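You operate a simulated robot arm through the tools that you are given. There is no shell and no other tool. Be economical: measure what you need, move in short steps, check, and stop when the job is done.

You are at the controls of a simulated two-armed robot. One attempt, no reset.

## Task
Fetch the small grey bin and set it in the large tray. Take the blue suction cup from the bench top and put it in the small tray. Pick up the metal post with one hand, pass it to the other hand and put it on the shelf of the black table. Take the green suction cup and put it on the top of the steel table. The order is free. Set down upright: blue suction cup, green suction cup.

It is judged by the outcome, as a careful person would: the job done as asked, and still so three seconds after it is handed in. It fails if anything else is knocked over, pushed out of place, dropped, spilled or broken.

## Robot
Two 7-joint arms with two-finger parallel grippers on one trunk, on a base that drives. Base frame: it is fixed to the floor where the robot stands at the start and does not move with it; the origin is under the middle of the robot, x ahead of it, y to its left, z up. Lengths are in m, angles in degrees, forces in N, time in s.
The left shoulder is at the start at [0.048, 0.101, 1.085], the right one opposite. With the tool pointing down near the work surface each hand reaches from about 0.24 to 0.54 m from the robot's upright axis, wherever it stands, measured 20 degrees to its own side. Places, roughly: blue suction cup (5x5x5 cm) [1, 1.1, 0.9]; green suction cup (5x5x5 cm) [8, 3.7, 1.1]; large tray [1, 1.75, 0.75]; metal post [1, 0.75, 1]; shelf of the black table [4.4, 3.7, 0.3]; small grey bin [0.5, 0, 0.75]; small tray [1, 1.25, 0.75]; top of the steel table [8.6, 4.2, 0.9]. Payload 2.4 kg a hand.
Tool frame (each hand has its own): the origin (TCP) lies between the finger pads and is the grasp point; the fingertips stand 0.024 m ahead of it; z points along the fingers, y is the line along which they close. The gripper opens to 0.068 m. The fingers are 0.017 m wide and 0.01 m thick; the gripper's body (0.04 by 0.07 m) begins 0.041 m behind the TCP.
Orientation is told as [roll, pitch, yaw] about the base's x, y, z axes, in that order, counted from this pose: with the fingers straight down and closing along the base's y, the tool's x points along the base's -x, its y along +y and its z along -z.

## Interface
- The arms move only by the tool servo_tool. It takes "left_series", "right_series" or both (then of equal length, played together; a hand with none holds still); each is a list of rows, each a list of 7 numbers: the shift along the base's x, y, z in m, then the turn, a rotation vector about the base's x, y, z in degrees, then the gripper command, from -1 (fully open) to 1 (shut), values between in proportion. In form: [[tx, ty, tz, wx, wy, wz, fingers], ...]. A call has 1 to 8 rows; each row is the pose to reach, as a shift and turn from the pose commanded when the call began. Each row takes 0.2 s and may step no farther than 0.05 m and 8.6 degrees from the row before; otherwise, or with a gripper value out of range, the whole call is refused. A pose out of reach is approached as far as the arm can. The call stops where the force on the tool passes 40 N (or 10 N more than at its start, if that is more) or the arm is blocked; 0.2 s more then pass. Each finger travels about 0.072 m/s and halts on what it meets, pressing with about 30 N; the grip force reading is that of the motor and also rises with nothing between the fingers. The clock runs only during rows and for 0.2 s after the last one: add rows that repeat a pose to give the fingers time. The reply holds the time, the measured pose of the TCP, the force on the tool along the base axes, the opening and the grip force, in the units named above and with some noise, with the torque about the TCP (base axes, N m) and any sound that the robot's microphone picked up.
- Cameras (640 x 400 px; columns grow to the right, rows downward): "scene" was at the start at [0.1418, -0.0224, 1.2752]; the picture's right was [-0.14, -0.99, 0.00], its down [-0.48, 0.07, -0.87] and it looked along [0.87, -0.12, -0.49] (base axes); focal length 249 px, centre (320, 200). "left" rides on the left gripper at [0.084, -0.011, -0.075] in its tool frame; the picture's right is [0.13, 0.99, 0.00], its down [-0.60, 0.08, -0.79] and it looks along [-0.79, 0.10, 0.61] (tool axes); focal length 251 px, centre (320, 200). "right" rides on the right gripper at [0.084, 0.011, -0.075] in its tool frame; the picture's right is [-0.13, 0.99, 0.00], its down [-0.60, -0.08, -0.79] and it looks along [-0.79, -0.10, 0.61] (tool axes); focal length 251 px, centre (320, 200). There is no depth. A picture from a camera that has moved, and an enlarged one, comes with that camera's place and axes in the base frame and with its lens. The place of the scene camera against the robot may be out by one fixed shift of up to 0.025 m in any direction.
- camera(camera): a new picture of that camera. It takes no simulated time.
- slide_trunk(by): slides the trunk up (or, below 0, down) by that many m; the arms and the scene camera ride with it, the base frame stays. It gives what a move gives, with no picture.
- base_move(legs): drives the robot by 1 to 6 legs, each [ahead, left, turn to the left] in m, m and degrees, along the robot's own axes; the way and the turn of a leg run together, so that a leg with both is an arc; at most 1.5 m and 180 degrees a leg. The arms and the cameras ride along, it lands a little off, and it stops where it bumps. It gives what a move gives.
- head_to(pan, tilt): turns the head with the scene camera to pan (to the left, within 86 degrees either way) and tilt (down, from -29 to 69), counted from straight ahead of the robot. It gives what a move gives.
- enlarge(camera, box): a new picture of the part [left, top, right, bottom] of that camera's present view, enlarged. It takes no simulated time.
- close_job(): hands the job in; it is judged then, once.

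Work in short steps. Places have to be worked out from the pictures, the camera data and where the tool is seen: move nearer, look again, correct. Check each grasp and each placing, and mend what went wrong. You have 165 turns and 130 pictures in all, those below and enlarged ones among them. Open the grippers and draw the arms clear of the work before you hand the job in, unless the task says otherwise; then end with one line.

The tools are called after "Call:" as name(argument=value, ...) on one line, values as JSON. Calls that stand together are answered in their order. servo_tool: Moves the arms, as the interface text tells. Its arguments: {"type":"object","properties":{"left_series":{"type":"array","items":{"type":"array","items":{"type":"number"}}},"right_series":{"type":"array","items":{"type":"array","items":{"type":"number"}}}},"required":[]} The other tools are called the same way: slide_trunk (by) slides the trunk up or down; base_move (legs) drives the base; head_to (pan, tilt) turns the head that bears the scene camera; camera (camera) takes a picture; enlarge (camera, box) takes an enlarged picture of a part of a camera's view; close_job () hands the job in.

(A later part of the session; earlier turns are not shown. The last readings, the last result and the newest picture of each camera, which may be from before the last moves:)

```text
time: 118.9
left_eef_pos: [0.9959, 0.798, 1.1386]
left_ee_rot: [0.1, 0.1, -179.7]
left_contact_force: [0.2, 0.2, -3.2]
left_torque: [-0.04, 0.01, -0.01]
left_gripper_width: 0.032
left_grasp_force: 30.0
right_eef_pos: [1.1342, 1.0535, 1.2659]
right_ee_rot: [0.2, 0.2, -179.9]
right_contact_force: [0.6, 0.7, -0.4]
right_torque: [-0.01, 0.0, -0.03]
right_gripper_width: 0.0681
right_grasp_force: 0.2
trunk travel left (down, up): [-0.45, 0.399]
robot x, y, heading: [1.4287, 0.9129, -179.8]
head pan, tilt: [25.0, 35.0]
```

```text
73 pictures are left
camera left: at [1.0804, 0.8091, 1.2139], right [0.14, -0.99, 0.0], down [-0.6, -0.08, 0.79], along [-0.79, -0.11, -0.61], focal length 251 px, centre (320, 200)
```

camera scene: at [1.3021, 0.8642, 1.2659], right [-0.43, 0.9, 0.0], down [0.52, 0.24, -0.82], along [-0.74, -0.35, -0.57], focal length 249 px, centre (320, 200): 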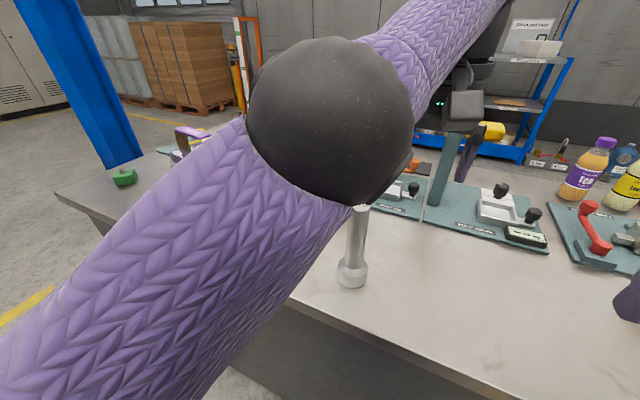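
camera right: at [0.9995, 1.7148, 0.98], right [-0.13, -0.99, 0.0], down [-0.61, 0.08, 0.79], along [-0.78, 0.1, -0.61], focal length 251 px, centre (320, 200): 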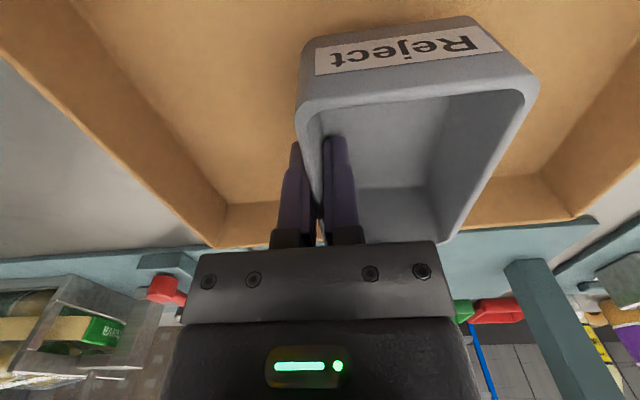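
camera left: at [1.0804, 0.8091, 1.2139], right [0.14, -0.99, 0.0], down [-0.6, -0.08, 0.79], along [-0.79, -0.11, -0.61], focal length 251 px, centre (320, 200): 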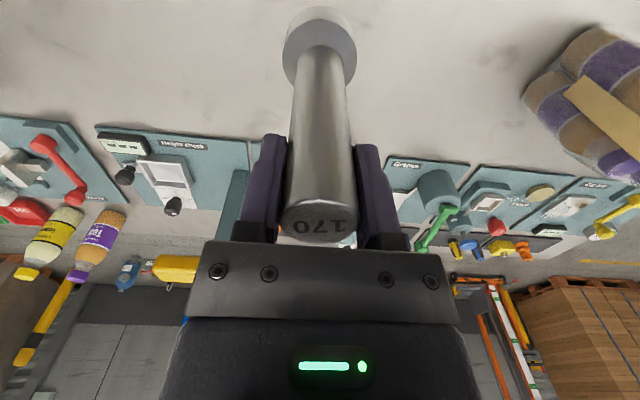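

Post held (~3 N). Retract the hands, back away and drive out beyond the pallet.

Call:
servo_tool(left_series=[[0.02, 0, 0.03, 0, 0, 0, 1], [0.05, 0, 0.05, 0, 0, 0, 1], [0.085, 0, 0.05, 0, 0, 0, 1], [0.12, 0, 0.05, 0, 0, 0, 1]])

Call:
base_move(legs=[[-0.15, 0, 0], [0, -0.7, 0]])

Call:
head_to(pan=-86, tilt=15)

Call:
camera(camera="scene")

```text
time: 119.9
left_eef_pos: [1.1163, 0.7982, 1.1878]
left_ee_rot: [0.1, 0.1, -179.6]
left_contact_force: [0.5, -0.1, -3.7]
left_torque: [-0.02, -0.04, -0.01]
left_gripper_width: 0.0322
left_grasp_force: 30.1
right_eef_pos: [1.1348, 1.0544, 1.2652]
right_ee_rot: [0.2, 0.2, -179.9]
right_contact_force: [0.1, 0.0, -1.0]
right_torque: [0.0, 0.02, 0.0]
right_gripper_width: 0.0681
right_grasp_force: 0.0
trunk travel left (down, up): [-0.45, 0.399]
robot x, y, heading: [1.4276, 0.9125, -180.1]
head pan, tilt: [25.0, 35.0]
```

```text
time: 124.7
left_eef_pos: [1.2628, 1.499, 1.1883]
left_ee_rot: [0.0, 0.1, -179.7]
left_contact_force: [0.2, 0.0, -4.6]
left_torque: [0.01, -0.02, 0.01]
left_gripper_width: 0.0323
left_grasp_force: 30.2
right_eef_pos: [1.2834, 1.7555, 1.2656]
right_ee_rot: [0.3, 0.2, 180.0]
right_contact_force: [0.5, -0.3, -0.3]
right_torque: [-0.01, 0.04, 0.01]
right_gripper_width: 0.0679
right_grasp_force: 0.0
trunk travel left (down, up): [-0.45, 0.399]
robot x, y, heading: [1.574, 1.6106, -180.1]
head pan, tilt: [25.0, 35.0]
```

```text
time: 126.6
left_eef_pos: [1.2646, 1.4992, 1.1881]
left_ee_rot: [0.0, 0.0, -179.7]
left_contact_force: [-0.9, 0.2, -4.5]
left_torque: [-0.01, -0.01, 0.02]
left_gripper_width: 0.0323
left_grasp_force: 30.1
right_eef_pos: [1.2829, 1.7541, 1.2639]
right_ee_rot: [0.2, 0.3, 179.9]
right_contact_force: [-0.5, 0.3, -0.3]
right_torque: [0.0, 0.03, 0.01]
right_gripper_width: 0.0679
right_grasp_force: 0.2
trunk travel left (down, up): [-0.45, 0.399]
robot x, y, heading: [1.5757, 1.6139, -179.7]
head pan, tilt: [-85.9, 15.0]
```

```text
72 pictures are left
camera scene: at [1.5463, 1.6956, 1.4491], right [1.0, 0.07, 0.0], down [0.02, -0.26, -0.97], along [-0.07, 0.96, -0.26], focal length 249 px, centre (320, 200)
```

scene: 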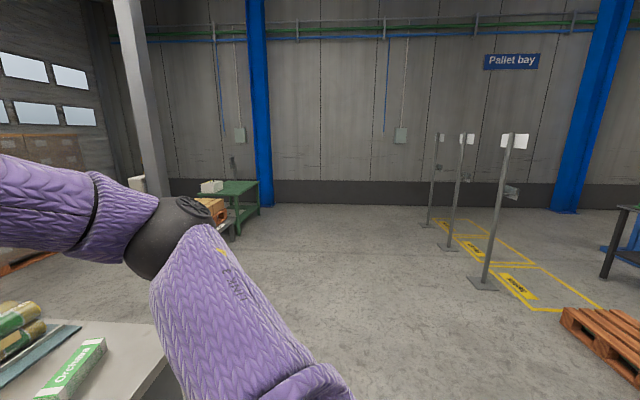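

Open floor ahead. Back off slightly and turn to look toward the black table.

Call:
base_move(legs=[[-0.2, -0.3, 0], [0, 0, -90], [0, 0, -60]])

Call:
head_to(pan=0, tilt=15)

Call:
camera(camera="scene")

```text
time: 135.4
left_eef_pos: [1.9895, 2.1632, 1.1893]
left_ee_rot: [0.0, -0.1, 30.0]
left_contact_force: [0.5, -0.2, -4.2]
left_torque: [0.01, 0.01, 0.0]
left_gripper_width: 0.0323
left_grasp_force: 30.0
right_eef_pos: [2.0992, 1.9332, 1.2654]
right_ee_rot: [0.3, 0.2, 29.8]
right_contact_force: [0.1, -0.2, 0.3]
right_torque: [-0.02, 0.02, 0.03]
right_gripper_width: 0.0679
right_grasp_force: 0.0
trunk travel left (down, up): [-0.45, 0.399]
robot x, y, heading: [1.7723, 1.9151, 29.7]
head pan, tilt: [-85.9, 15.0]
```

```text
time: 137.0
left_eef_pos: [1.9889, 2.1647, 1.1895]
left_ee_rot: [0.0, -0.1, 30.0]
left_contact_force: [0.3, 0.1, -4.2]
left_torque: [0.0, 0.02, 0.01]
left_gripper_width: 0.0322
left_grasp_force: 30.3
right_eef_pos: [2.0986, 1.9326, 1.2647]
right_ee_rot: [0.1, 0.2, 29.8]
right_contact_force: [-0.5, 0.2, -0.1]
right_torque: [0.02, 0.0, 0.0]
right_gripper_width: 0.0681
right_grasp_force: 0.2
trunk travel left (down, up): [-0.45, 0.399]
robot x, y, heading: [1.7746, 1.9123, 30.2]
head pan, tilt: [0.0, 15.0]
```

```text
71 pictures are left
camera scene: at [1.8804, 1.9602, 1.4491], right [0.5, -0.87, 0.0], down [-0.22, -0.13, -0.97], along [0.84, 0.48, -0.26], focal length 249 px, centre (320, 200)
```

scene: 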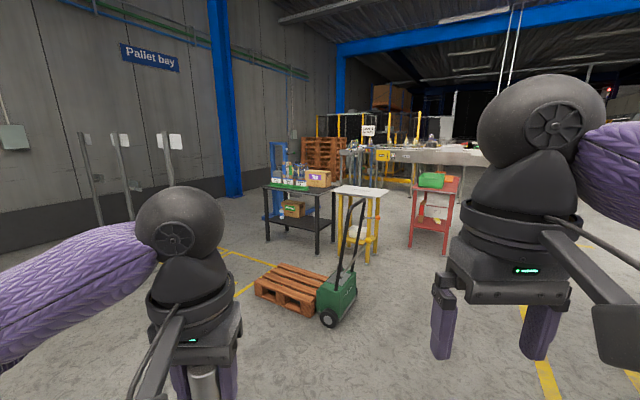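

The black table: face toward -x at x≈4.28, y 3.36–4.15, top z≈.8; a pallet and cart stand before its southern part. Zoom in for detail.

Call:
enlarge(camera="scene", box=[220, 130, 460, 330])

```text
2.00 times, centred on (340, 230) of scene
camera zoom: at [1.8804, 1.9602, 1.4491], right [0.5, -0.87, 0.0], down [-0.22, -0.13, -0.97], along [0.84, 0.48, -0.26], focal length 498 px, centre (280, 140)
```

zoom: 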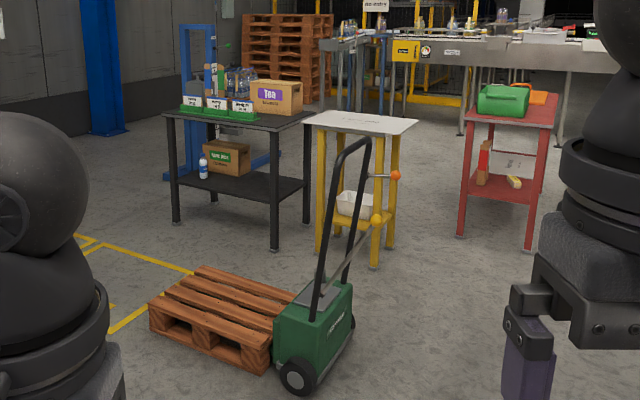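

The clear part of the shelf is its strip near the edges; signposts and a pallet crowd the west side, so the east side may be better. Drive to about (4.1,1.7) and look.

Call:
base_move(legs=[[0, 0, -30], [1.2, -0.1, 0], [1.1, -0.1, 0]])

Call:
head_to(pan=50, tilt=15)

Call:
camera(camera="scene")

Call:
head_to(pan=0, tilt=15)

Call:
camera(camera="scene")

```text
time: 149.9
left_eef_pos: [4.4025, 1.8155, 1.1895]
left_ee_rot: [0.0, 0.0, -0.2]
left_contact_force: [0.6, -0.3, -3.5]
left_torque: [0.0, 0.02, 0.0]
left_gripper_width: 0.0319
left_grasp_force: 30.1
right_eef_pos: [4.3815, 1.5604, 1.2661]
right_ee_rot: [0.2, 0.3, -0.4]
right_contact_force: [-0.8, -1.3, -0.6]
right_torque: [0.0, 0.01, 0.0]
right_gripper_width: 0.0682
right_grasp_force: 0.0
trunk travel left (down, up): [-0.45, 0.399]
robot x, y, heading: [4.0885, 1.7031, -0.4]
head pan, tilt: [0.0, 15.0]
```

```text
time: 151.1
left_eef_pos: [4.4027, 1.8168, 1.1884]
left_ee_rot: [0.0, -0.1, -0.2]
left_contact_force: [0.8, 0.4, -4.3]
left_torque: [-0.02, 0.01, 0.0]
left_gripper_width: 0.0322
left_grasp_force: 29.9
right_eef_pos: [4.3812, 1.5597, 1.2648]
right_ee_rot: [0.2, 0.3, -0.5]
right_contact_force: [1.1, 0.4, -0.7]
right_torque: [-0.06, -0.01, 0.04]
right_gripper_width: 0.0682
right_grasp_force: 0.0
trunk travel left (down, up): [-0.45, 0.399]
robot x, y, heading: [4.092, 1.7063, -0.0]
head pan, tilt: [50.0, 15.0]
```

```text
69 pictures are left
camera scene: at [4.1784, 1.766, 1.4491], right [0.76, -0.65, 0.0], down [-0.17, -0.2, -0.97], along [0.63, 0.74, -0.26], focal length 249 px, centre (320, 200)
```

scene: 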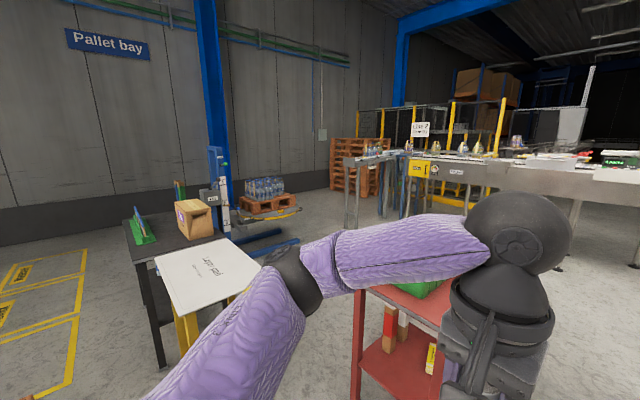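

```text
time: 152.3
left_eef_pos: [4.4018, 1.8152, 1.1885]
left_ee_rot: [0.1, 0.0, -0.2]
left_contact_force: [0.2, -0.6, -3.6]
left_torque: [-0.02, 0.02, 0.0]
left_gripper_width: 0.0317
left_grasp_force: 30.1
right_eef_pos: [4.3817, 1.5604, 1.2663]
right_ee_rot: [0.1, 0.2, -0.5]
right_contact_force: [-0.1, 0.9, -0.3]
right_torque: [-0.01, 0.01, 0.02]
right_gripper_width: 0.0682
right_grasp_force: 0.1
trunk travel left (down, up): [-0.45, 0.399]
robot x, y, heading: [4.0912, 1.7031, -0.2]
head pan, tilt: [0.0, 15.0]
```

```text
68 pictures are left
camera scene: at [4.2114, 1.6944, 1.4491], right [0.0, -1.0, 0.0], down [-0.26, 0.0, -0.97], along [0.97, 0.0, -0.26], focal length 249 px, centre (320, 200)
```

scene: 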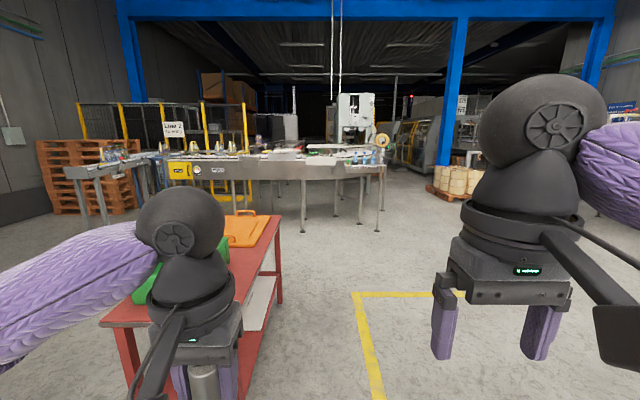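

A wide corridor lies beyond the red table. Go round it (y≈1.35), then north to the east side of the black table.

Call:
base_move(legs=[[0, -0.35, 0], [1.25, 0, 0], [1.25, 0, 0], [0, 0, 90], [1.2, 0, 0], [0.5, 0, 0]])

Call:
head_to(pan=70, tilt=20)

Call:
camera(camera="scene")

```text
time: 178.5
left_eef_pos: [6.4844, 3.3695, 1.1879]
left_ee_rot: [0.0, 0.1, 89.9]
left_contact_force: [-0.7, -0.2, -3.7]
left_torque: [-0.02, -0.01, 0.01]
left_gripper_width: 0.0316
left_grasp_force: 29.8
right_eef_pos: [6.7411, 3.3507, 1.2656]
right_ee_rot: [0.2, 0.3, 89.6]
right_contact_force: [0.2, 0.0, 0.2]
right_torque: [-0.01, 0.01, 0.01]
right_gripper_width: 0.0677
right_grasp_force: 0.0
trunk travel left (down, up): [-0.45, 0.399]
robot x, y, heading: [6.5987, 3.0595, 89.6]
head pan, tilt: [0.0, 15.0]
```

```text
time: 179.9
left_eef_pos: [6.4849, 3.3708, 1.1885]
left_ee_rot: [-0.1, 0.0, 89.8]
left_contact_force: [0.4, 0.4, -4.1]
left_torque: [0.02, 0.02, -0.02]
left_gripper_width: 0.0318
left_grasp_force: 30.6
right_eef_pos: [6.7411, 3.349, 1.2656]
right_ee_rot: [0.2, 0.1, 89.7]
right_contact_force: [0.8, 0.1, 0.7]
right_torque: [-0.03, 0.03, -0.01]
right_gripper_width: 0.0683
right_grasp_force: 0.1
trunk travel left (down, up): [-0.45, 0.399]
robot x, y, heading: [6.6033, 3.0584, 90.0]
head pan, tilt: [70.0, 20.0]
```

```text
67 pictures are left
camera scene: at [6.5128, 3.1059, 1.441], right [0.35, 0.94, 0.0], down [0.32, -0.12, -0.94], along [-0.88, 0.32, -0.34], focal length 249 px, centre (320, 200)
```

scene: 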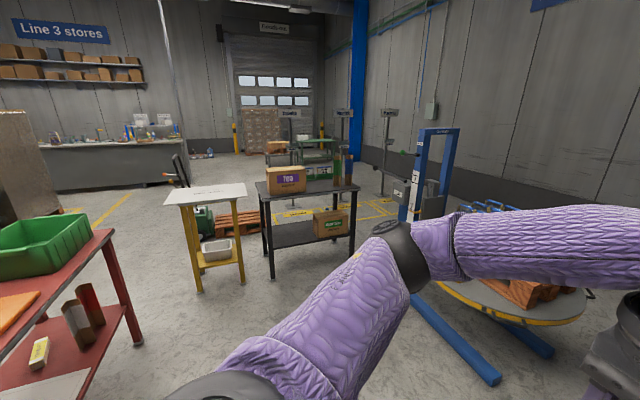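

East side is approachable: shelf's southern half (y≈3.4–3.7) is clear. Turn to face -x and drive nearer.

Call:
base_move(legs=[[0, 0, 90], [0, -0.38, 0], [0.9, 0, 0]])

Call:
head_to(pan=0, tilt=25)

Call:
camera(camera="scene")

```text
time: 190.4
left_eef_pos: [5.3825, 3.3292, 1.1894]
left_ee_rot: [-0.1, 0.1, 180.0]
left_contact_force: [0.0, -0.3, -4.0]
left_torque: [0.03, 0.0, -0.01]
left_gripper_width: 0.032
left_grasp_force: 29.5
right_eef_pos: [5.4009, 3.5854, 1.2654]
right_ee_rot: [0.1, 0.1, 179.8]
right_contact_force: [-0.5, 0.7, 1.1]
right_torque: [0.0, 0.03, 0.0]
right_gripper_width: 0.068
right_grasp_force: 0.1
trunk travel left (down, up): [-0.45, 0.399]
robot x, y, heading: [5.6959, 3.4411, 180.0]
head pan, tilt: [70.0, 20.0]
```

```text
time: 191.9
left_eef_pos: [5.3815, 3.3289, 1.1887]
left_ee_rot: [0.0, 0.0, 180.0]
left_contact_force: [-0.4, -0.4, -5.4]
left_torque: [0.03, -0.04, -0.01]
left_gripper_width: 0.0317
left_grasp_force: 30.2
right_eef_pos: [5.4018, 3.584, 1.2651]
right_ee_rot: [0.2, 0.2, 179.7]
right_contact_force: [0.4, 0.6, 0.3]
right_torque: [-0.02, 0.0, -0.01]
right_gripper_width: 0.068
right_grasp_force: 0.0
trunk travel left (down, up): [-0.45, 0.399]
robot x, y, heading: [5.6944, 3.4414, 179.8]
head pan, tilt: [0.0, 25.0]
```

```text
66 pictures are left
camera scene: at [5.5798, 3.4313, 1.4329], right [0.0, 1.0, 0.0], down [0.42, 0.0, -0.91], along [-0.91, 0.0, -0.42], focal length 249 px, centre (320, 200)
```

scene: 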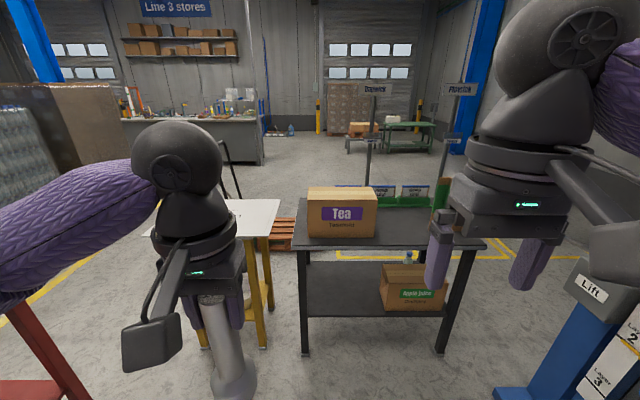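

Clear view: shelf z≈.315, free area y≈3.4–3.75, table edge x≈4.65. Now prepare the hand-over: pitch the right hand so that its fingers point forward.

Call:
servo_tool(right_series=[[-0.02, 0.005, -0.015, 0, 8.5, 0, -1], [-0.04, 0.01, -0.03, 0, 17, 0, -1], [-0.06, 0.015, -0.045, 0, 25.5, 0, -1], [-0.08, 0.02, -0.06, 0, 34, 0, -1], [-0.1, 0.025, -0.075, 0, 42.5, 0, -1], [-0.12, 0.03, -0.09, 0, 51, 0, -1], [-0.14, 0.035, -0.105, 0, 59.5, 0, -1], [-0.16, 0.04, -0.12, 0, 68, 0, -1]])

Call:
camera(camera="scene")

```text
time: 193.7
left_eef_pos: [5.3815, 3.3284, 1.1887]
left_ee_rot: [0.2, 0.1, 179.8]
left_contact_force: [0.2, 0.3, -4.4]
left_torque: [0.0, -0.03, 0.05]
left_gripper_width: 0.0318
left_grasp_force: 30.5
right_eef_pos: [5.2427, 3.6243, 1.144]
right_ee_rot: [0.9, -68.0, 179.3]
right_contact_force: [-0.3, -0.5, -0.7]
right_torque: [0.0, -0.01, 0.01]
right_gripper_width: 0.0683
right_grasp_force: 0.0
trunk travel left (down, up): [-0.45, 0.399]
robot x, y, heading: [5.6961, 3.4411, 179.9]
head pan, tilt: [0.0, 25.0]
```

```text
65 pictures are left
camera scene: at [5.5796, 3.4316, 1.4328], right [0.0, 1.0, 0.0], down [0.42, 0.0, -0.91], along [-0.91, 0.0, -0.42], focal length 249 px, centre (320, 200)
```

scene: 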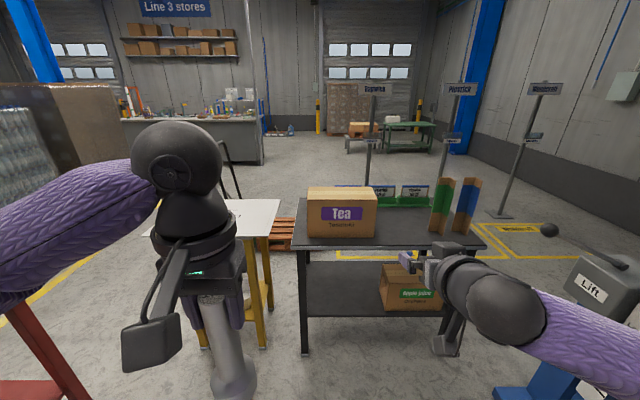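

Feasible. Bring the post forward with the left hand, and the right hand to pitch 85° behind/right of it.

Call:
servo_tool(left_series=[[-0.04, 0.018, -0.01, 0, 0, 0, 1], [-0.08, 0.036, -0.02, 0, 0, 0, 1], [-0.115, 0.054, -0.03, 0, 0, 0, 1], [-0.15, 0.07, -0.04, 0, 0, 0, 1]], right_series=[[0.02, -0.005, -0.02, 0, 5, 0, -1], [0.04, -0.01, -0.04, 0, 10, 0, -1], [0.06, -0.015, -0.06, 0, 14, 0, -1], [0.075, -0.02, -0.079, 0, 17, 0, -1]])

Call:
camera(camera="scene")

```text
time: 194.7
left_eef_pos: [5.2323, 3.4013, 1.1485]
left_ee_rot: [0.2, 0.0, 179.7]
left_contact_force: [0.4, -0.7, -4.2]
left_torque: [-0.02, 0.02, -0.01]
left_gripper_width: 0.0317
left_grasp_force: 30.2
right_eef_pos: [5.2467, 3.6307, 1.1427]
right_ee_rot: [1.6, -68.8, 179.1]
right_contact_force: [0.3, 0.1, 0.4]
right_torque: [0.0, 0.03, 0.04]
right_gripper_width: 0.068
right_grasp_force: 0.1
right hand out of reach, approached as far as the arm can: row 1, 2, 3, 4
trunk travel left (down, up): [-0.45, 0.399]
robot x, y, heading: [5.6943, 3.4439, 179.7]
head pan, tilt: [0.0, 25.0]
```

```text
64 pictures are left
camera scene: at [5.5795, 3.4326, 1.4328], right [0.0, 1.0, 0.0], down [0.42, 0.0, -0.91], along [-0.91, 0.0, -0.42], focal length 249 px, centre (320, 200)
```

scene: 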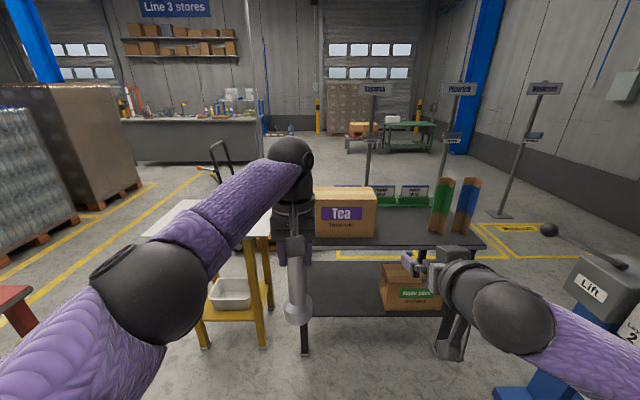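

The right arm is at a limit there. Raise the trunk 0.2 m so both hands work lower relative to the shoulders, then bring the hands down again.

Call:
slide_trunk(by=0.2)

Call:
servo_tool(left_series=[[-0.005, 0, -0.03, 0, 0, 0, 1], [-0.01, 0, -0.06, 0, 0, 0, 1], [-0.015, 0, -0.09, 0, 0, 0, 1], [-0.02, 0, -0.12, 0, 0, 0, 1], [-0.025, 0, -0.15, 0, 0, 0, 1], [-0.03, 0, -0.18, 0, 0, 0, 1]], right_series=[[0.015, 0, -0.035, 0, 0, 0, -1], [0.03, 0, -0.07, 0, 0, 0, -1], [0.045, 0, -0.105, 0, 0, 0, -1], [0.06, 0, -0.14, 0, 0, 0, -1], [0.07, 0, -0.175, 0, 0, 0, -1], [0.07, 0, -0.21, 0, 0, 0, -1]])

Call:
camera(camera="scene")

```text
time: 196.8
left_eef_pos: [5.2326, 3.3984, 1.3483]
left_ee_rot: [0.0, 0.1, 180.0]
left_contact_force: [0.3, 0.2, -4.7]
left_torque: [-0.01, -0.06, 0.02]
left_gripper_width: 0.0321
left_grasp_force: 30.2
right_eef_pos: [5.2457, 3.6265, 1.3412]
right_ee_rot: [1.4, -68.9, 179.4]
right_contact_force: [-0.4, 1.5, 0.2]
right_torque: [0.02, 0.02, -0.02]
right_gripper_width: 0.068
right_grasp_force: 0.1
trunk travel left (down, up): [-0.65, 0.2]
robot x, y, heading: [5.6927, 3.4394, 179.8]
head pan, tilt: [0.0, 25.0]
```

```text
time: 198.2
left_eef_pos: [5.2318, 3.3921, 1.1863]
left_ee_rot: [0.1, 0.1, 179.9]
left_contact_force: [0.0, 0.1, -4.7]
left_torque: [0.03, -0.02, 0.03]
left_gripper_width: 0.0315
left_grasp_force: 30.5
left hand out of reach, approached as far as the arm can: row 2, 3, 4, 5, 6
right_eef_pos: [5.2745, 3.6423, 1.3351]
right_ee_rot: [2.1, -68.8, 178.6]
right_contact_force: [-0.2, 0.7, -0.4]
right_torque: [0.0, -0.02, 0.02]
right_gripper_width: 0.0678
right_grasp_force: 0.0
right hand out of reach, approached as far as the arm can: row 1, 2, 3, 4, 5, 6
trunk travel left (down, up): [-0.65, 0.2]
robot x, y, heading: [5.6952, 3.439, 179.6]
head pan, tilt: [0.0, 25.0]
```

```text
63 pictures are left
camera scene: at [5.5929, 3.4318, 1.6334], right [0.0, 1.0, 0.0], down [0.42, 0.0, -0.91], along [-0.91, 0.0, -0.42], focal length 249 px, centre (320, 200)
```

scene: 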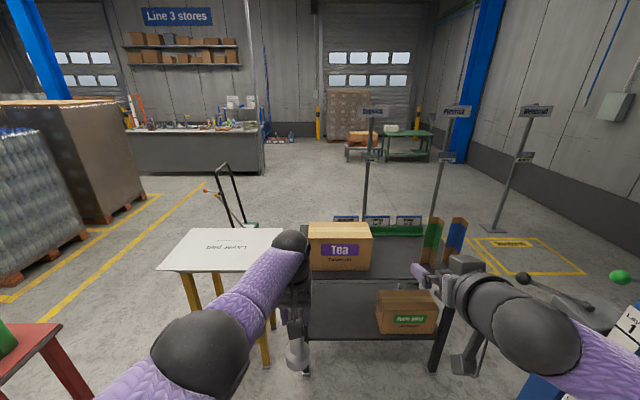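

At steep forward pitch the right arm cannot go low. Use about 45° pitch instead: rotate back and lower.

Call:
servo_tool(right_series=[[0, 0, 0, 0, -8, 0, -1], [0, 0, -0.02, 0, -16, 0, -1], [0, 0, -0.05, 0, -24, 0, -1], [0, 0, -0.09, 0, -24, 0, -1], [0, 0, -0.13, 0, -24, 0, -1], [0, 0, -0.17, 0, -24, 0, -1], [0, 0, -0.21, 0, -24, 0, -1], [0, 0, -0.24, 0, -24, 0, -1]])

```text
time: 200.0
left_eef_pos: [5.2312, 3.3925, 1.1882]
left_ee_rot: [0.0, 0.1, 179.9]
left_contact_force: [0.8, 1.0, -3.8]
left_torque: [-0.01, -0.01, 0.0]
left_gripper_width: 0.0321
left_grasp_force: 30.0
right_eef_pos: [5.2726, 3.6422, 1.1143]
right_ee_rot: [1.1, -44.7, 179.7]
right_contact_force: [0.7, -1.1, -0.7]
right_torque: [-0.01, 0.0, 0.04]
right_gripper_width: 0.0681
right_grasp_force: 0.1
right hand out of reach, approached as far as the arm can: row 8
trunk travel left (down, up): [-0.65, 0.2]
robot x, y, heading: [5.6942, 3.4377, 180.0]
head pan, tilt: [0.0, 25.0]
```

Right at pitch 45°, fine. To keep the left hand's camera out of the way, yaw the left hand about the post axis so its camera goes to the robot's left.

Call:
servo_tool(left_series=[[0, 0, 0, 0, 0, -8.5, 1], [0, 0, 0, 0, 0, -17, 1], [0, 0, 0, 0, 0, -25.5, 1], [0, 0, 0, 0, 0, -34, 1], [0, 0, 0, 0, 0, -42.5, 1], [0, 0, 0, 0, 0, -51, 1], [0, 0, 0, 0, 0, -59.5, 1], [0, 0, 0, 0, 0, -68, 1]])

Call:
camera(camera="scene")

```text
time: 201.8
left_eef_pos: [5.2313, 3.3917, 1.1882]
left_ee_rot: [0.0, 0.0, 111.8]
left_contact_force: [0.1, 1.0, -4.6]
left_torque: [-0.05, 0.01, -0.02]
left_gripper_width: 0.0319
left_grasp_force: 29.9
right_eef_pos: [5.2733, 3.6414, 1.1133]
right_ee_rot: [1.1, -44.7, 179.6]
right_contact_force: [-0.3, -1.0, -0.3]
right_torque: [0.01, 0.02, 0.0]
right_gripper_width: 0.0678
right_grasp_force: 0.1
trunk travel left (down, up): [-0.65, 0.2]
robot x, y, heading: [5.6958, 3.4412, 180.0]
head pan, tilt: [0.0, 25.0]
```

```text
62 pictures are left
camera scene: at [5.5925, 3.4316, 1.6333], right [0.0, 1.0, 0.0], down [0.42, 0.0, -0.91], along [-0.91, 0.0, -0.42], focal length 249 px, centre (320, 200)
```

scene: 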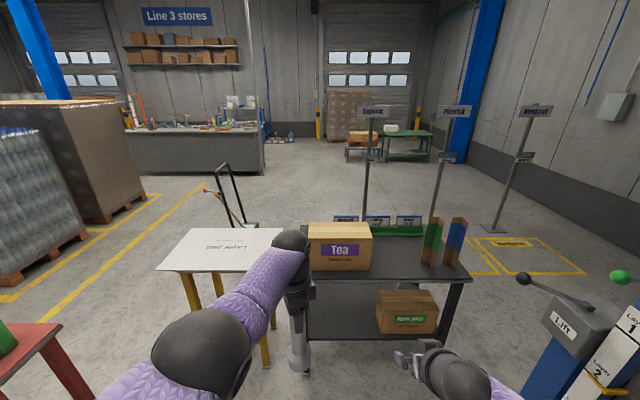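

Good. Raise left a little, and set the right hand to pitch ≈53° at a pre-approach point to the right of the post.

Call:
servo_tool(left_series=[[0, 0, 0.02, 0, 0, 0, 1], [0, 0, 0.04, 0, 0, 0, 1], [0, 0, 0.04, 0, 0, 0, 1], [0, 0, 0.04, 0, 0, 0, 1]], right_series=[[0.01, -0.02, 0.03, 0, 4, 0, -1], [0.02, -0.04, 0.06, 0, 8, 0, -1], [0.03, -0.065, 0.08, 0, 8, 0, -1], [0.038, -0.09, 0.082, 0, 8, 0, -1]])

Call:
camera(camera="right")

```text
time: 202.8
left_eef_pos: [5.2318, 3.3921, 1.2281]
left_ee_rot: [0.1, 0.0, 112.0]
left_contact_force: [-0.6, -0.3, -3.6]
left_torque: [-0.03, 0.03, -0.01]
left_gripper_width: 0.0318
left_grasp_force: 29.8
right_eef_pos: [5.3223, 3.6514, 1.2163]
right_ee_rot: [1.1, -52.7, 179.7]
right_contact_force: [-0.7, -0.7, 0.6]
right_torque: [-0.01, 0.01, 0.0]
right_gripper_width: 0.068
right_grasp_force: 0.0
right hand out of reach, approached as far as the arm can: row 1, 2, 3, 4
trunk travel left (down, up): [-0.65, 0.2]
robot x, y, heading: [5.692, 3.4415, 179.7]
head pan, tilt: [0.0, 25.0]
```

```text
61 pictures are left
camera right: at [5.4329, 3.6406, 1.195], right [-0.07, -0.99, 0.11], down [0.27, 0.09, 0.96], along [-0.96, 0.1, 0.26], focal length 251 px, centre (320, 200)
```

right: 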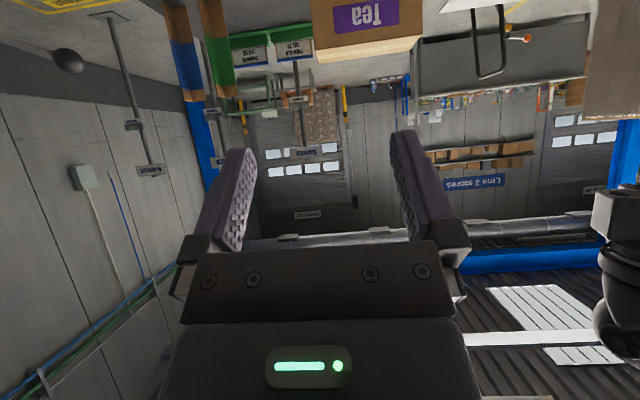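

The arm won't come inward at this yaw. Yaw the right hand +40° so it approaches diagonally from right-behind.

Call:
servo_tool(right_series=[[0, -0.02, 0, 0, 0, 8, -1], [0, -0.04, 0, 0, 0, 16, -1], [0, -0.06, 0, 0, 0, 24, -1], [0, -0.08, -0.005, 0, 0, 32, -1], [-0.005, -0.1, -0.01, 0, 0, 40, -1], [-0.01, -0.11, -0.015, 0, 0, 40, -1]])

Call:
camera(camera="right")

Call:
head_to(pan=0, tilt=45)

Call:
camera(camera="scene")

```text
time: 204.2
left_eef_pos: [5.2318, 3.3911, 1.2294]
left_ee_rot: [0.0, 0.0, 112.1]
left_contact_force: [0.9, 0.2, -3.7]
left_torque: [-0.01, -0.03, 0.0]
left_gripper_width: 0.0316
left_grasp_force: 30.0
right_eef_pos: [5.31, 3.5423, 1.2008]
right_ee_rot: [1.1, -52.8, -140.4]
right_contact_force: [0.0, -0.2, -0.2]
right_torque: [0.0, 0.01, 0.01]
right_gripper_width: 0.0679
right_grasp_force: 0.0
trunk travel left (down, up): [-0.65, 0.2]
robot x, y, heading: [5.6939, 3.4418, 180.2]
head pan, tilt: [0.0, 25.0]
```

```text
60 pictures are left
camera right: at [5.4035, 3.6052, 1.1789], right [0.58, -0.8, 0.11], down [0.15, 0.24, 0.96], along [-0.8, -0.54, 0.26], focal length 251 px, centre (320, 200)
```

right: 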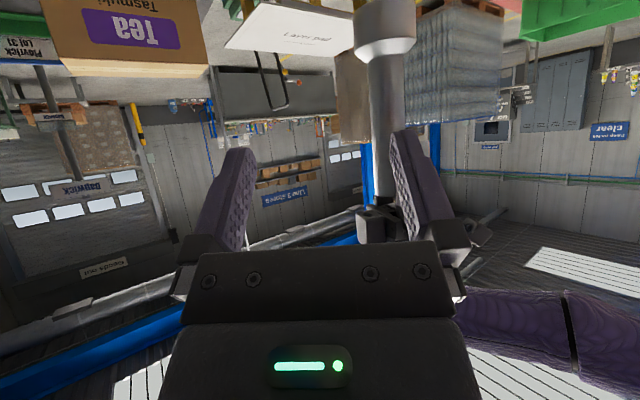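

```text
time: 205.1
left_eef_pos: [5.2317, 3.3917, 1.2285]
left_ee_rot: [0.0, -0.1, 112.1]
left_contact_force: [0.6, -0.1, -4.6]
left_torque: [-0.01, -0.05, 0.01]
left_gripper_width: 0.0318
left_grasp_force: 30.0
right_eef_pos: [5.3116, 3.5436, 1.2011]
right_ee_rot: [1.1, -52.9, -140.6]
right_contact_force: [-0.3, -0.1, -0.1]
right_torque: [0.02, 0.0, 0.01]
right_gripper_width: 0.0682
right_grasp_force: 0.1
trunk travel left (down, up): [-0.65, 0.2]
robot x, y, heading: [5.6936, 3.4453, 180.0]
head pan, tilt: [0.0, 45.0]
```

```text
59 pictures are left
camera scene: at [5.6033, 3.4315, 1.6028], right [0.0, 1.0, 0.0], down [0.71, 0.0, -0.71], along [-0.71, 0.0, -0.71], focal length 249 px, centre (320, 200)
```

scene: 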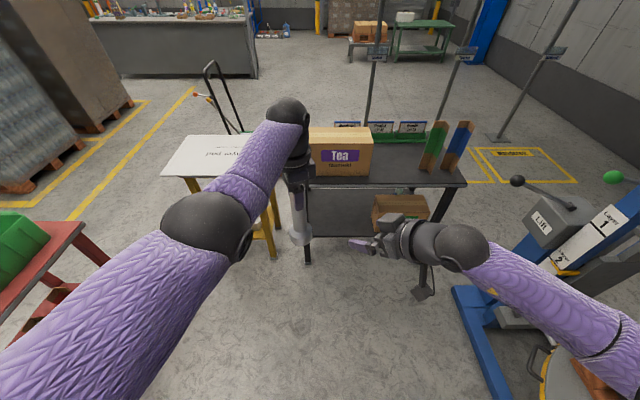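

Works. Move to the pre-approach point on the post's axis line and check with the right camera.

Call:
servo_tool(right_series=[[-0.005, -0.035, -0.003, 0, 0, 0, -1], [-0.012, -0.07, -0.006, 0, 0, 0, -1], [-0.018, -0.1, -0.008, 0, 0, 0, -1]])

Call:
camera(camera="right")

```text
time: 205.9
left_eef_pos: [5.2306, 3.3913, 1.2279]
left_ee_rot: [0.0, 0.1, 112.1]
left_contact_force: [-0.5, -0.9, -4.5]
left_torque: [0.0, -0.02, -0.01]
left_gripper_width: 0.0318
left_grasp_force: 29.7
right_eef_pos: [5.2924, 3.4414, 1.1926]
right_ee_rot: [0.9, -52.9, -140.4]
right_contact_force: [-0.8, -0.3, -0.3]
right_torque: [-0.05, 0.0, -0.01]
right_gripper_width: 0.068
right_grasp_force: 0.1
trunk travel left (down, up): [-0.65, 0.2]
robot x, y, heading: [5.6947, 3.4403, 180.0]
head pan, tilt: [0.0, 45.0]
```

```text
58 pictures are left
camera right: at [5.3854, 3.5045, 1.1712], right [0.58, -0.8, 0.11], down [0.15, 0.24, 0.96], along [-0.8, -0.54, 0.26], focal length 251 px, centre (320, 200)
```

right: 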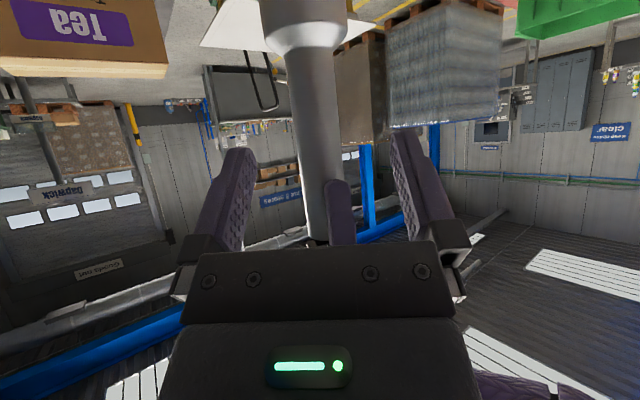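

Post is centred between the right fingers. Advance along the tool axis in steps.

Call:
servo_tool(right_series=[[-0.0205, -0.017, -0.02, 0, 0, 0, -1], [-0.041, -0.034, -0.04, 0, 0, 0, -1], [-0.0605, -0.05, -0.06, 0, 0, 0, -1]])

Call:
camera(camera="right")

Call:
enlarge(camera="scene", box=[230, 80, 430, 280])

```text
time: 206.8
left_eef_pos: [5.229, 3.3881, 1.229]
left_ee_rot: [0.9, 0.2, 112.5]
left_contact_force: [-26.4, -11.1, -11.5]
left_torque: [-0.53, 1.05, 0.24]
left_gripper_width: 0.0328
left_grasp_force: 30.0
right_eef_pos: [5.2351, 3.3929, 1.1329]
right_ee_rot: [1.2, -52.9, -140.5]
right_contact_force: [24.7, 12.0, 7.8]
right_torque: [-0.58, 1.49, -0.15]
right_gripper_width: 0.0677
right_grasp_force: 0.1
trunk travel left (down, up): [-0.65, 0.2]
robot x, y, heading: [5.6911, 3.4414, 179.6]
head pan, tilt: [0.0, 45.0]
stopped in row 3 (left hand): the force on the tool passed its limit at 43 N (the readings are from after the stop); the commanded pose is now the measured one
```

```text
57 pictures are left
camera right: at [5.3262, 3.4556, 1.1106], right [0.58, -0.8, 0.12], down [0.15, 0.24, 0.96], along [-0.8, -0.54, 0.26], focal length 251 px, centre (320, 200)
```

right: 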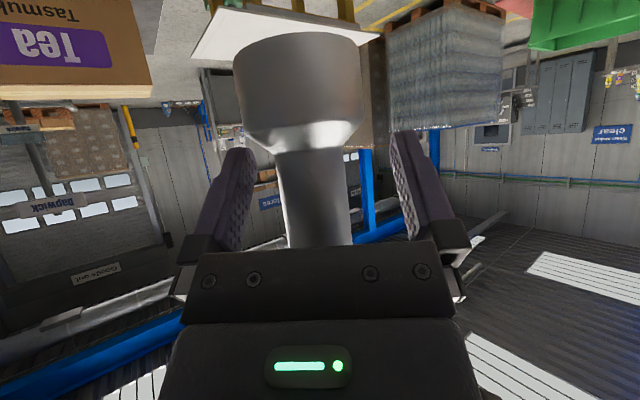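

```text
2.00 times, centred on (330, 180) of scene
camera zoom: at [5.6039, 3.4321, 1.6028], right [0.0, 1.0, 0.0], down [0.71, 0.0, -0.71], along [-0.71, 0.0, -0.71], focal length 498 px, centre (300, 240)
```

zoom: 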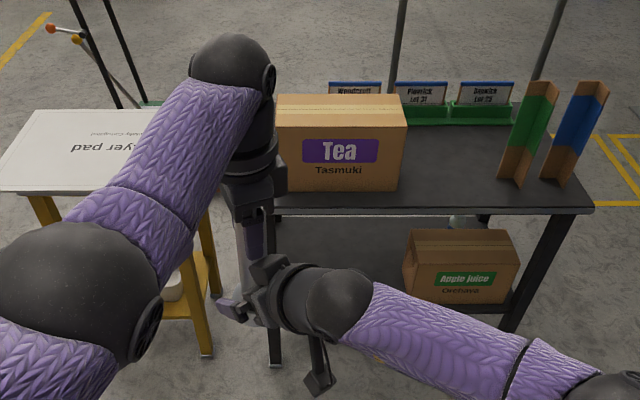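

The palm touched the post (24 N). Back off 1 cm horizontally and then close the right gripper.

Call:
servo_tool(right_series=[[0.0077, 0.0064, 0, 0, 0, 0, -1], [0.0077, 0.0064, 0, 0, 0, 0, -1]], left_series=[[0.001, 0.003, 0, -0.6, 0.3, -0.4, 1], [0.001, 0.003, 0, -0.6, 0.3, -0.4, 1]])

Call:
servo_tool(right_series=[[0, 0, 0, 0, 0, 0, 0], [0, 0, 0, 0, 0, 0, 1], [0, 0, 0, 0, 0, 0, 1], [0, 0, 0, 0, 0, 0, 1]])

Call:
camera(camera="right")

```text
time: 207.4
left_eef_pos: [5.2308, 3.3907, 1.2276]
left_ee_rot: [0.9, 0.6, 111.8]
left_contact_force: [-0.3, -0.2, -4.3]
left_torque: [0.01, -0.03, -0.02]
left_gripper_width: 0.0315
left_grasp_force: 30.4
right_eef_pos: [5.2405, 3.3997, 1.1316]
right_ee_rot: [1.0, -52.9, -140.3]
right_contact_force: [0.3, 0.0, 0.4]
right_torque: [-0.01, 0.02, 0.01]
right_gripper_width: 0.0681
right_grasp_force: 0.1
trunk travel left (down, up): [-0.65, 0.2]
robot x, y, heading: [5.6975, 3.4393, 180.3]
head pan, tilt: [0.0, 45.0]
```

```text
time: 208.4
left_eef_pos: [5.2312, 3.3912, 1.2285]
left_ee_rot: [0.9, 0.8, 111.9]
left_contact_force: [21.4, -11.8, 2.7]
left_torque: [-0.39, -1.42, -0.14]
left_gripper_width: 0.0318
left_grasp_force: 29.5
right_eef_pos: [5.2405, 3.399, 1.132]
right_ee_rot: [1.0, -53.0, -140.4]
right_contact_force: [-21.3, 11.3, -3.1]
right_torque: [-0.68, -0.69, -0.17]
right_gripper_width: 0.0327
right_grasp_force: 29.8
trunk travel left (down, up): [-0.65, 0.2]
robot x, y, heading: [5.6934, 3.4396, 180.1]
head pan, tilt: [0.0, 45.0]
```

```text
55 pictures are left
camera right: at [5.3325, 3.4623, 1.1106], right [0.58, -0.81, 0.11], down [0.15, 0.24, 0.96], along [-0.8, -0.54, 0.26], focal length 251 px, centre (320, 200)
```

right: 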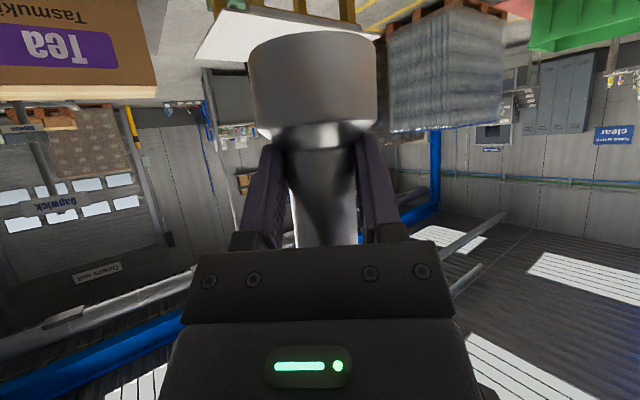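

Both hands hold it. Open the left hand, then lift it straight off.

Call:
servo_tool(left_series=[[0, 0, 0, 0, 0, 0, 0], [0, 0, 0, 0, 0, 0, -1], [0, 0, 0, 0, 0, 0, -1], [0, 0, 0.02, 0, 0, 0, -1], [0, -0.005, 0.06, 0, 0, 0, -1], [0, -0.02, 0.1, 0, 0, 0, -1], [0.02, -0.05, 0.12, 0, 0, 0, -1], [0.04, -0.08, 0.14, 0, 0, 0, -1]])

Call:
camera(camera="right")

Call:
camera(camera="scene")

```text
time: 210.2
left_eef_pos: [5.2704, 3.3119, 1.3685]
left_ee_rot: [0.9, 0.8, 111.9]
left_contact_force: [-0.1, -0.1, 0.8]
left_torque: [-0.02, 0.0, 0.0]
left_gripper_width: 0.0679
left_grasp_force: 0.0
right_eef_pos: [5.2405, 3.3996, 1.1322]
right_ee_rot: [1.1, -52.9, -140.3]
right_contact_force: [-0.5, 0.4, 0.3]
right_torque: [0.01, -0.03, 0.02]
right_gripper_width: 0.0319
right_grasp_force: 30.0
trunk travel left (down, up): [-0.65, 0.2]
robot x, y, heading: [5.6947, 3.4393, 179.9]
head pan, tilt: [0.0, 45.0]
```

```text
54 pictures are left
camera right: at [5.3331, 3.4623, 1.1107], right [0.58, -0.8, 0.11], down [0.15, 0.24, 0.96], along [-0.8, -0.54, 0.26], focal length 251 px, centre (320, 200)
```

right: 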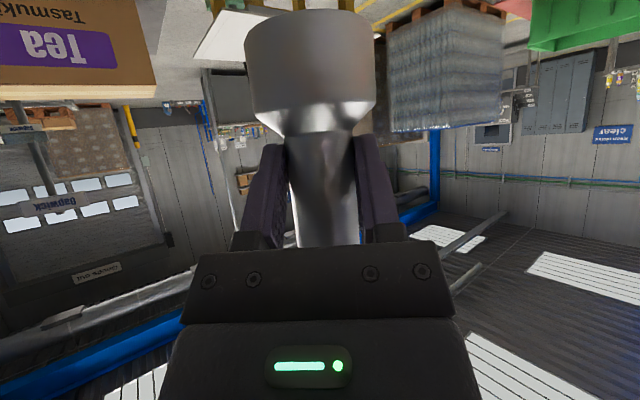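

```text
53 pictures are left
camera scene: at [5.6038, 3.4323, 1.6028], right [0.0, 1.0, 0.0], down [0.71, 0.0, -0.71], along [-0.71, 0.0, -0.71], focal length 249 px, centre (320, 200)
```

scene: 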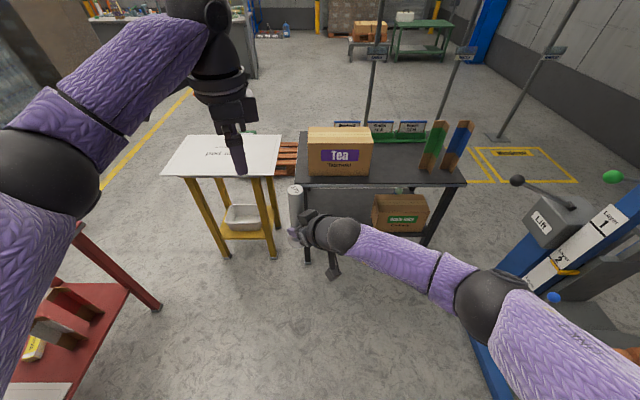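

The right hand holds the post alone. Before approaching, test in free space whether the right hand can reach low and far (as needed at the shelf), turning yaw back toward straight ahead. Also tuck the left hand back.

Call:
servo_tool(right_series=[[-0.01, 0.025, -0.01, 0, 0, -8, 1], [-0.03, 0.05, -0.02, 0, 0, -16, 1], [-0.05, 0.075, -0.035, 0, 0, -24, 1], [-0.07, 0.1, -0.05, 0, 0, -32, 1], [-0.09, 0.125, -0.065, 0, 0, -40, 1], [-0.1, 0.14, -0.085, 0, 0, -40, 1], [-0.1, 0.14, -0.11, 0, 0, -40, 1]], left_series=[[0.02, 0, 0, 0, 0, 8, -1], [0.04, 0, 0, 0, 0, 16, -1], [0.06, 0, 0, 0, 0, 24, -1], [0.08, 0, 0, 0, 0, 32, -1], [0.1, 0, 0, 0, 0, 40, -1], [0.12, 0, 0, 0, 0, 48, -1], [0.13, 0, 0, 0, 0, 56, -1]])

```text
time: 210.6
left_eef_pos: [5.2836, 3.3122, 1.3689]
left_ee_rot: [1.3, 0.0, 116.8]
left_contact_force: [-6.2, 7.6, -10.7]
left_torque: [0.16, 0.29, 0.13]
left_gripper_width: 0.0678
left_grasp_force: 0.1
right_eef_pos: [5.2341, 3.4172, 1.1239]
right_ee_rot: [1.0, -52.7, -146.2]
right_contact_force: [0.2, 0.1, -0.1]
right_torque: [0.06, -0.01, 0.01]
right_gripper_width: 0.0319
right_grasp_force: 30.3
trunk travel left (down, up): [-0.65, 0.2]
robot x, y, heading: [5.6977, 3.4438, 180.0]
head pan, tilt: [0.0, 45.0]
stopped in row 1 (left hand): the force on the tool passed its limit at 90 N (the readings are from after the stop); the commanded pose is now the measured one
```

The left hand hit something; look before going on.

Call:
camera(camera="left")

Call:
camera(camera="scene")

```text
52 pictures are left
camera left: at [5.3329, 3.2433, 1.444], right [-0.83, -0.56, 0.02], down [-0.33, 0.51, 0.79], along [-0.46, 0.65, -0.61], focal length 251 px, centre (320, 200)
```

left: 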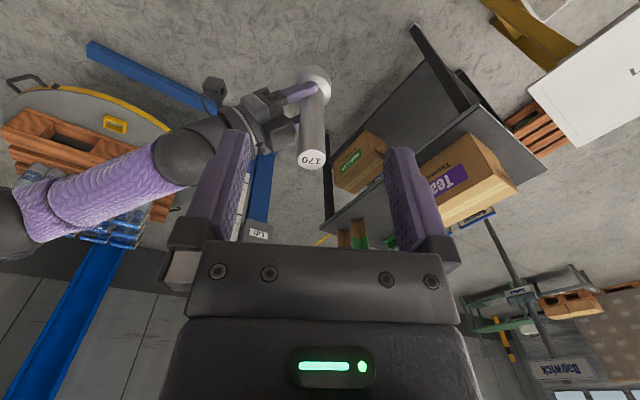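

```text
51 pictures are left
camera scene: at [5.6039, 3.4317, 1.6028], right [0.0, 1.0, 0.0], down [0.71, 0.0, -0.71], along [-0.71, 0.0, -0.71], focal length 249 px, centre (320, 200)
```

scene: 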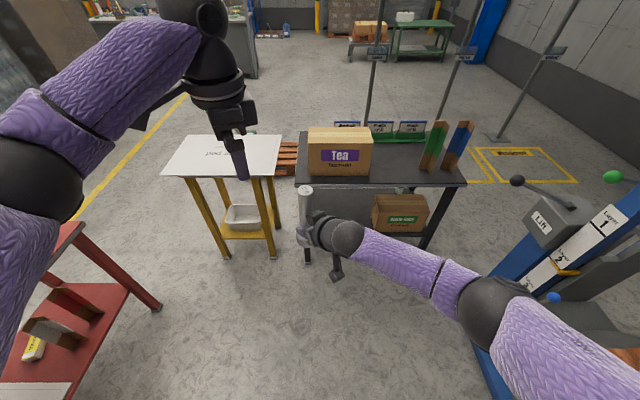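

The left hand is clear of everything visible (likely an arm singularity). Leave it, and continue the right-hand reach test.

Call:
servo_tool(right_series=[[-0.01, 0.022, -0.01, 0, 0, -8, 1], [-0.03, 0.045, -0.025, 0, 0, -16, 1], [-0.05, 0.07, -0.04, 0, 0, -24, 1], [-0.07, 0.095, -0.055, 0, 0, -33, 1], [-0.085, 0.11, -0.075, 0, 0, -33, 1], [-0.1, 0.12, -0.1, 0, 0, -33, 1]])

```text
refused: row 4 steps farther than a row can; nothing moved
```

Call:
servo_tool(right_series=[[-0.01, 0.022, -0.01, 0, 0, -8, 1], [-0.03, 0.045, -0.025, 0, 0, -16, 1], [-0.05, 0.07, -0.04, 0, 0, -24, 1], [-0.07, 0.095, -0.055, 0, 0, -32, 1], [-0.085, 0.11, -0.075, 0, 0, -33, 1], [-0.1, 0.12, -0.1, 0, 0, -33, 1]])

```text
time: 212.0
left_eef_pos: [5.2834, 3.313, 1.3676]
left_ee_rot: [1.4, 0.1, 116.7]
left_contact_force: [-18.5, 6.8, -13.6]
left_torque: [0.57, -0.48, -1.03]
left_gripper_width: 0.0679
left_grasp_force: 0.1
right_eef_pos: [5.1795, 3.538, 1.0548]
right_ee_rot: [2.9, -51.2, -178.0]
right_contact_force: [-0.2, -0.3, 0.1]
right_torque: [0.03, -0.06, -0.01]
right_gripper_width: 0.0321
right_grasp_force: 30.2
right hand out of reach, approached as far as the arm can: row 2, 3, 4, 5, 6
trunk travel left (down, up): [-0.65, 0.2]
robot x, y, heading: [5.6913, 3.4389, 179.8]
head pan, tilt: [0.0, 45.0]
```

Left tool still reads a force; relax it by moving it a little forward/outward and down.

Call:
servo_tool(left_series=[[-0.013, -0.01, 0, -0.5, 0.8, -5, -1], [-0.013, -0.03, 0, -0.5, 0.8, -5, -1], [-0.013, -0.05, -0.02, -0.5, 0.8, -5, -1]])

Call:
head_to(pan=45, tilt=35)

Call:
camera(camera="scene")

```text
time: 212.8
left_eef_pos: [5.2711, 3.2624, 1.3472]
left_ee_rot: [2.3, 0.3, 111.8]
left_contact_force: [0.7, 0.5, 0.4]
left_torque: [0.02, 0.01, -0.02]
left_gripper_width: 0.0679
left_grasp_force: 0.0
right_eef_pos: [5.1801, 3.5369, 1.0547]
right_ee_rot: [2.6, -51.1, -177.5]
right_contact_force: [-0.3, 0.6, -0.6]
right_torque: [0.04, -0.04, -0.01]
right_gripper_width: 0.0319
right_grasp_force: 30.0
trunk travel left (down, up): [-0.65, 0.2]
robot x, y, heading: [5.6965, 3.4406, 179.7]
head pan, tilt: [0.0, 45.0]
```

```text
time: 213.9
left_eef_pos: [5.2703, 3.2632, 1.3481]
left_ee_rot: [2.3, 0.3, 111.8]
left_contact_force: [0.1, 0.5, -0.3]
left_torque: [0.02, -0.02, -0.01]
left_gripper_width: 0.0679
left_grasp_force: 0.0
right_eef_pos: [5.1789, 3.5364, 1.0553]
right_ee_rot: [2.6, -51.1, -177.5]
right_contact_force: [0.2, -0.8, -0.4]
right_torque: [-0.02, -0.02, 0.01]
right_gripper_width: 0.0318
right_grasp_force: 30.4
trunk travel left (down, up): [-0.65, 0.2]
robot x, y, heading: [5.6942, 3.4439, 180.0]
head pan, tilt: [45.0, 35.0]
```

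```text
50 pictures are left
camera scene: at [5.6221, 3.3692, 1.6176], right [-0.7, 0.71, 0.0], down [0.41, 0.4, -0.82], along [-0.58, -0.58, -0.57], focal length 249 px, centre (320, 200)
```

scene: 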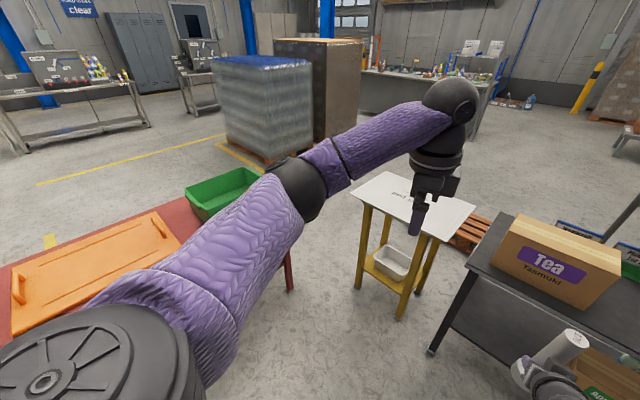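

Left arm is fine. Retract the left hand lower and back, and test the right hand further forward and lower.

Call:
servo_tool(left_series=[[0, -0.01, -0.04, -2, 0, 0, -1], [0, -0.02, -0.08, -2, 0, 0, -1], [0.01, -0.02, -0.12, -2, 0, 0, -1], [0.04, -0.02, -0.14, -2, 0, 0, -1], [0.07, -0.02, -0.15, -2, 0, 0, -1], [0.1, -0.02, -0.15, -2, 0, 0, -1]], right_series=[[-0.02, 0.005, 0, 0, 0, 0, 1], [-0.04, 0.01, 0, 0, 0, 0, 1], [-0.05, 0.01, -0.01, 0, 0, 0, 1], [-0.05, 0.01, -0.025, 0, 0, 0, 1], [-0.05, 0.01, -0.04, 0, 0, 0, 1], [-0.05, 0.01, -0.05, 0, 0, 0, 1]])

```text
time: 215.3
left_eef_pos: [5.37, 3.2412, 1.1993]
left_ee_rot: [3.0, 2.0, 111.8]
left_contact_force: [-0.4, -0.2, 0.7]
left_torque: [0.01, 0.01, -0.01]
left_gripper_width: 0.0681
left_grasp_force: 0.1
right_eef_pos: [5.1831, 3.5512, 1.0512]
right_ee_rot: [2.5, -51.1, -177.5]
right_contact_force: [-0.1, -0.6, -0.1]
right_torque: [0.0, -0.07, -0.01]
right_gripper_width: 0.0317
right_grasp_force: 29.8
right hand out of reach, approached as far as the arm can: row 1, 2, 3, 4, 5, 6
trunk travel left (down, up): [-0.65, 0.2]
robot x, y, heading: [5.6943, 3.443, 179.8]
head pan, tilt: [45.0, 35.0]
```

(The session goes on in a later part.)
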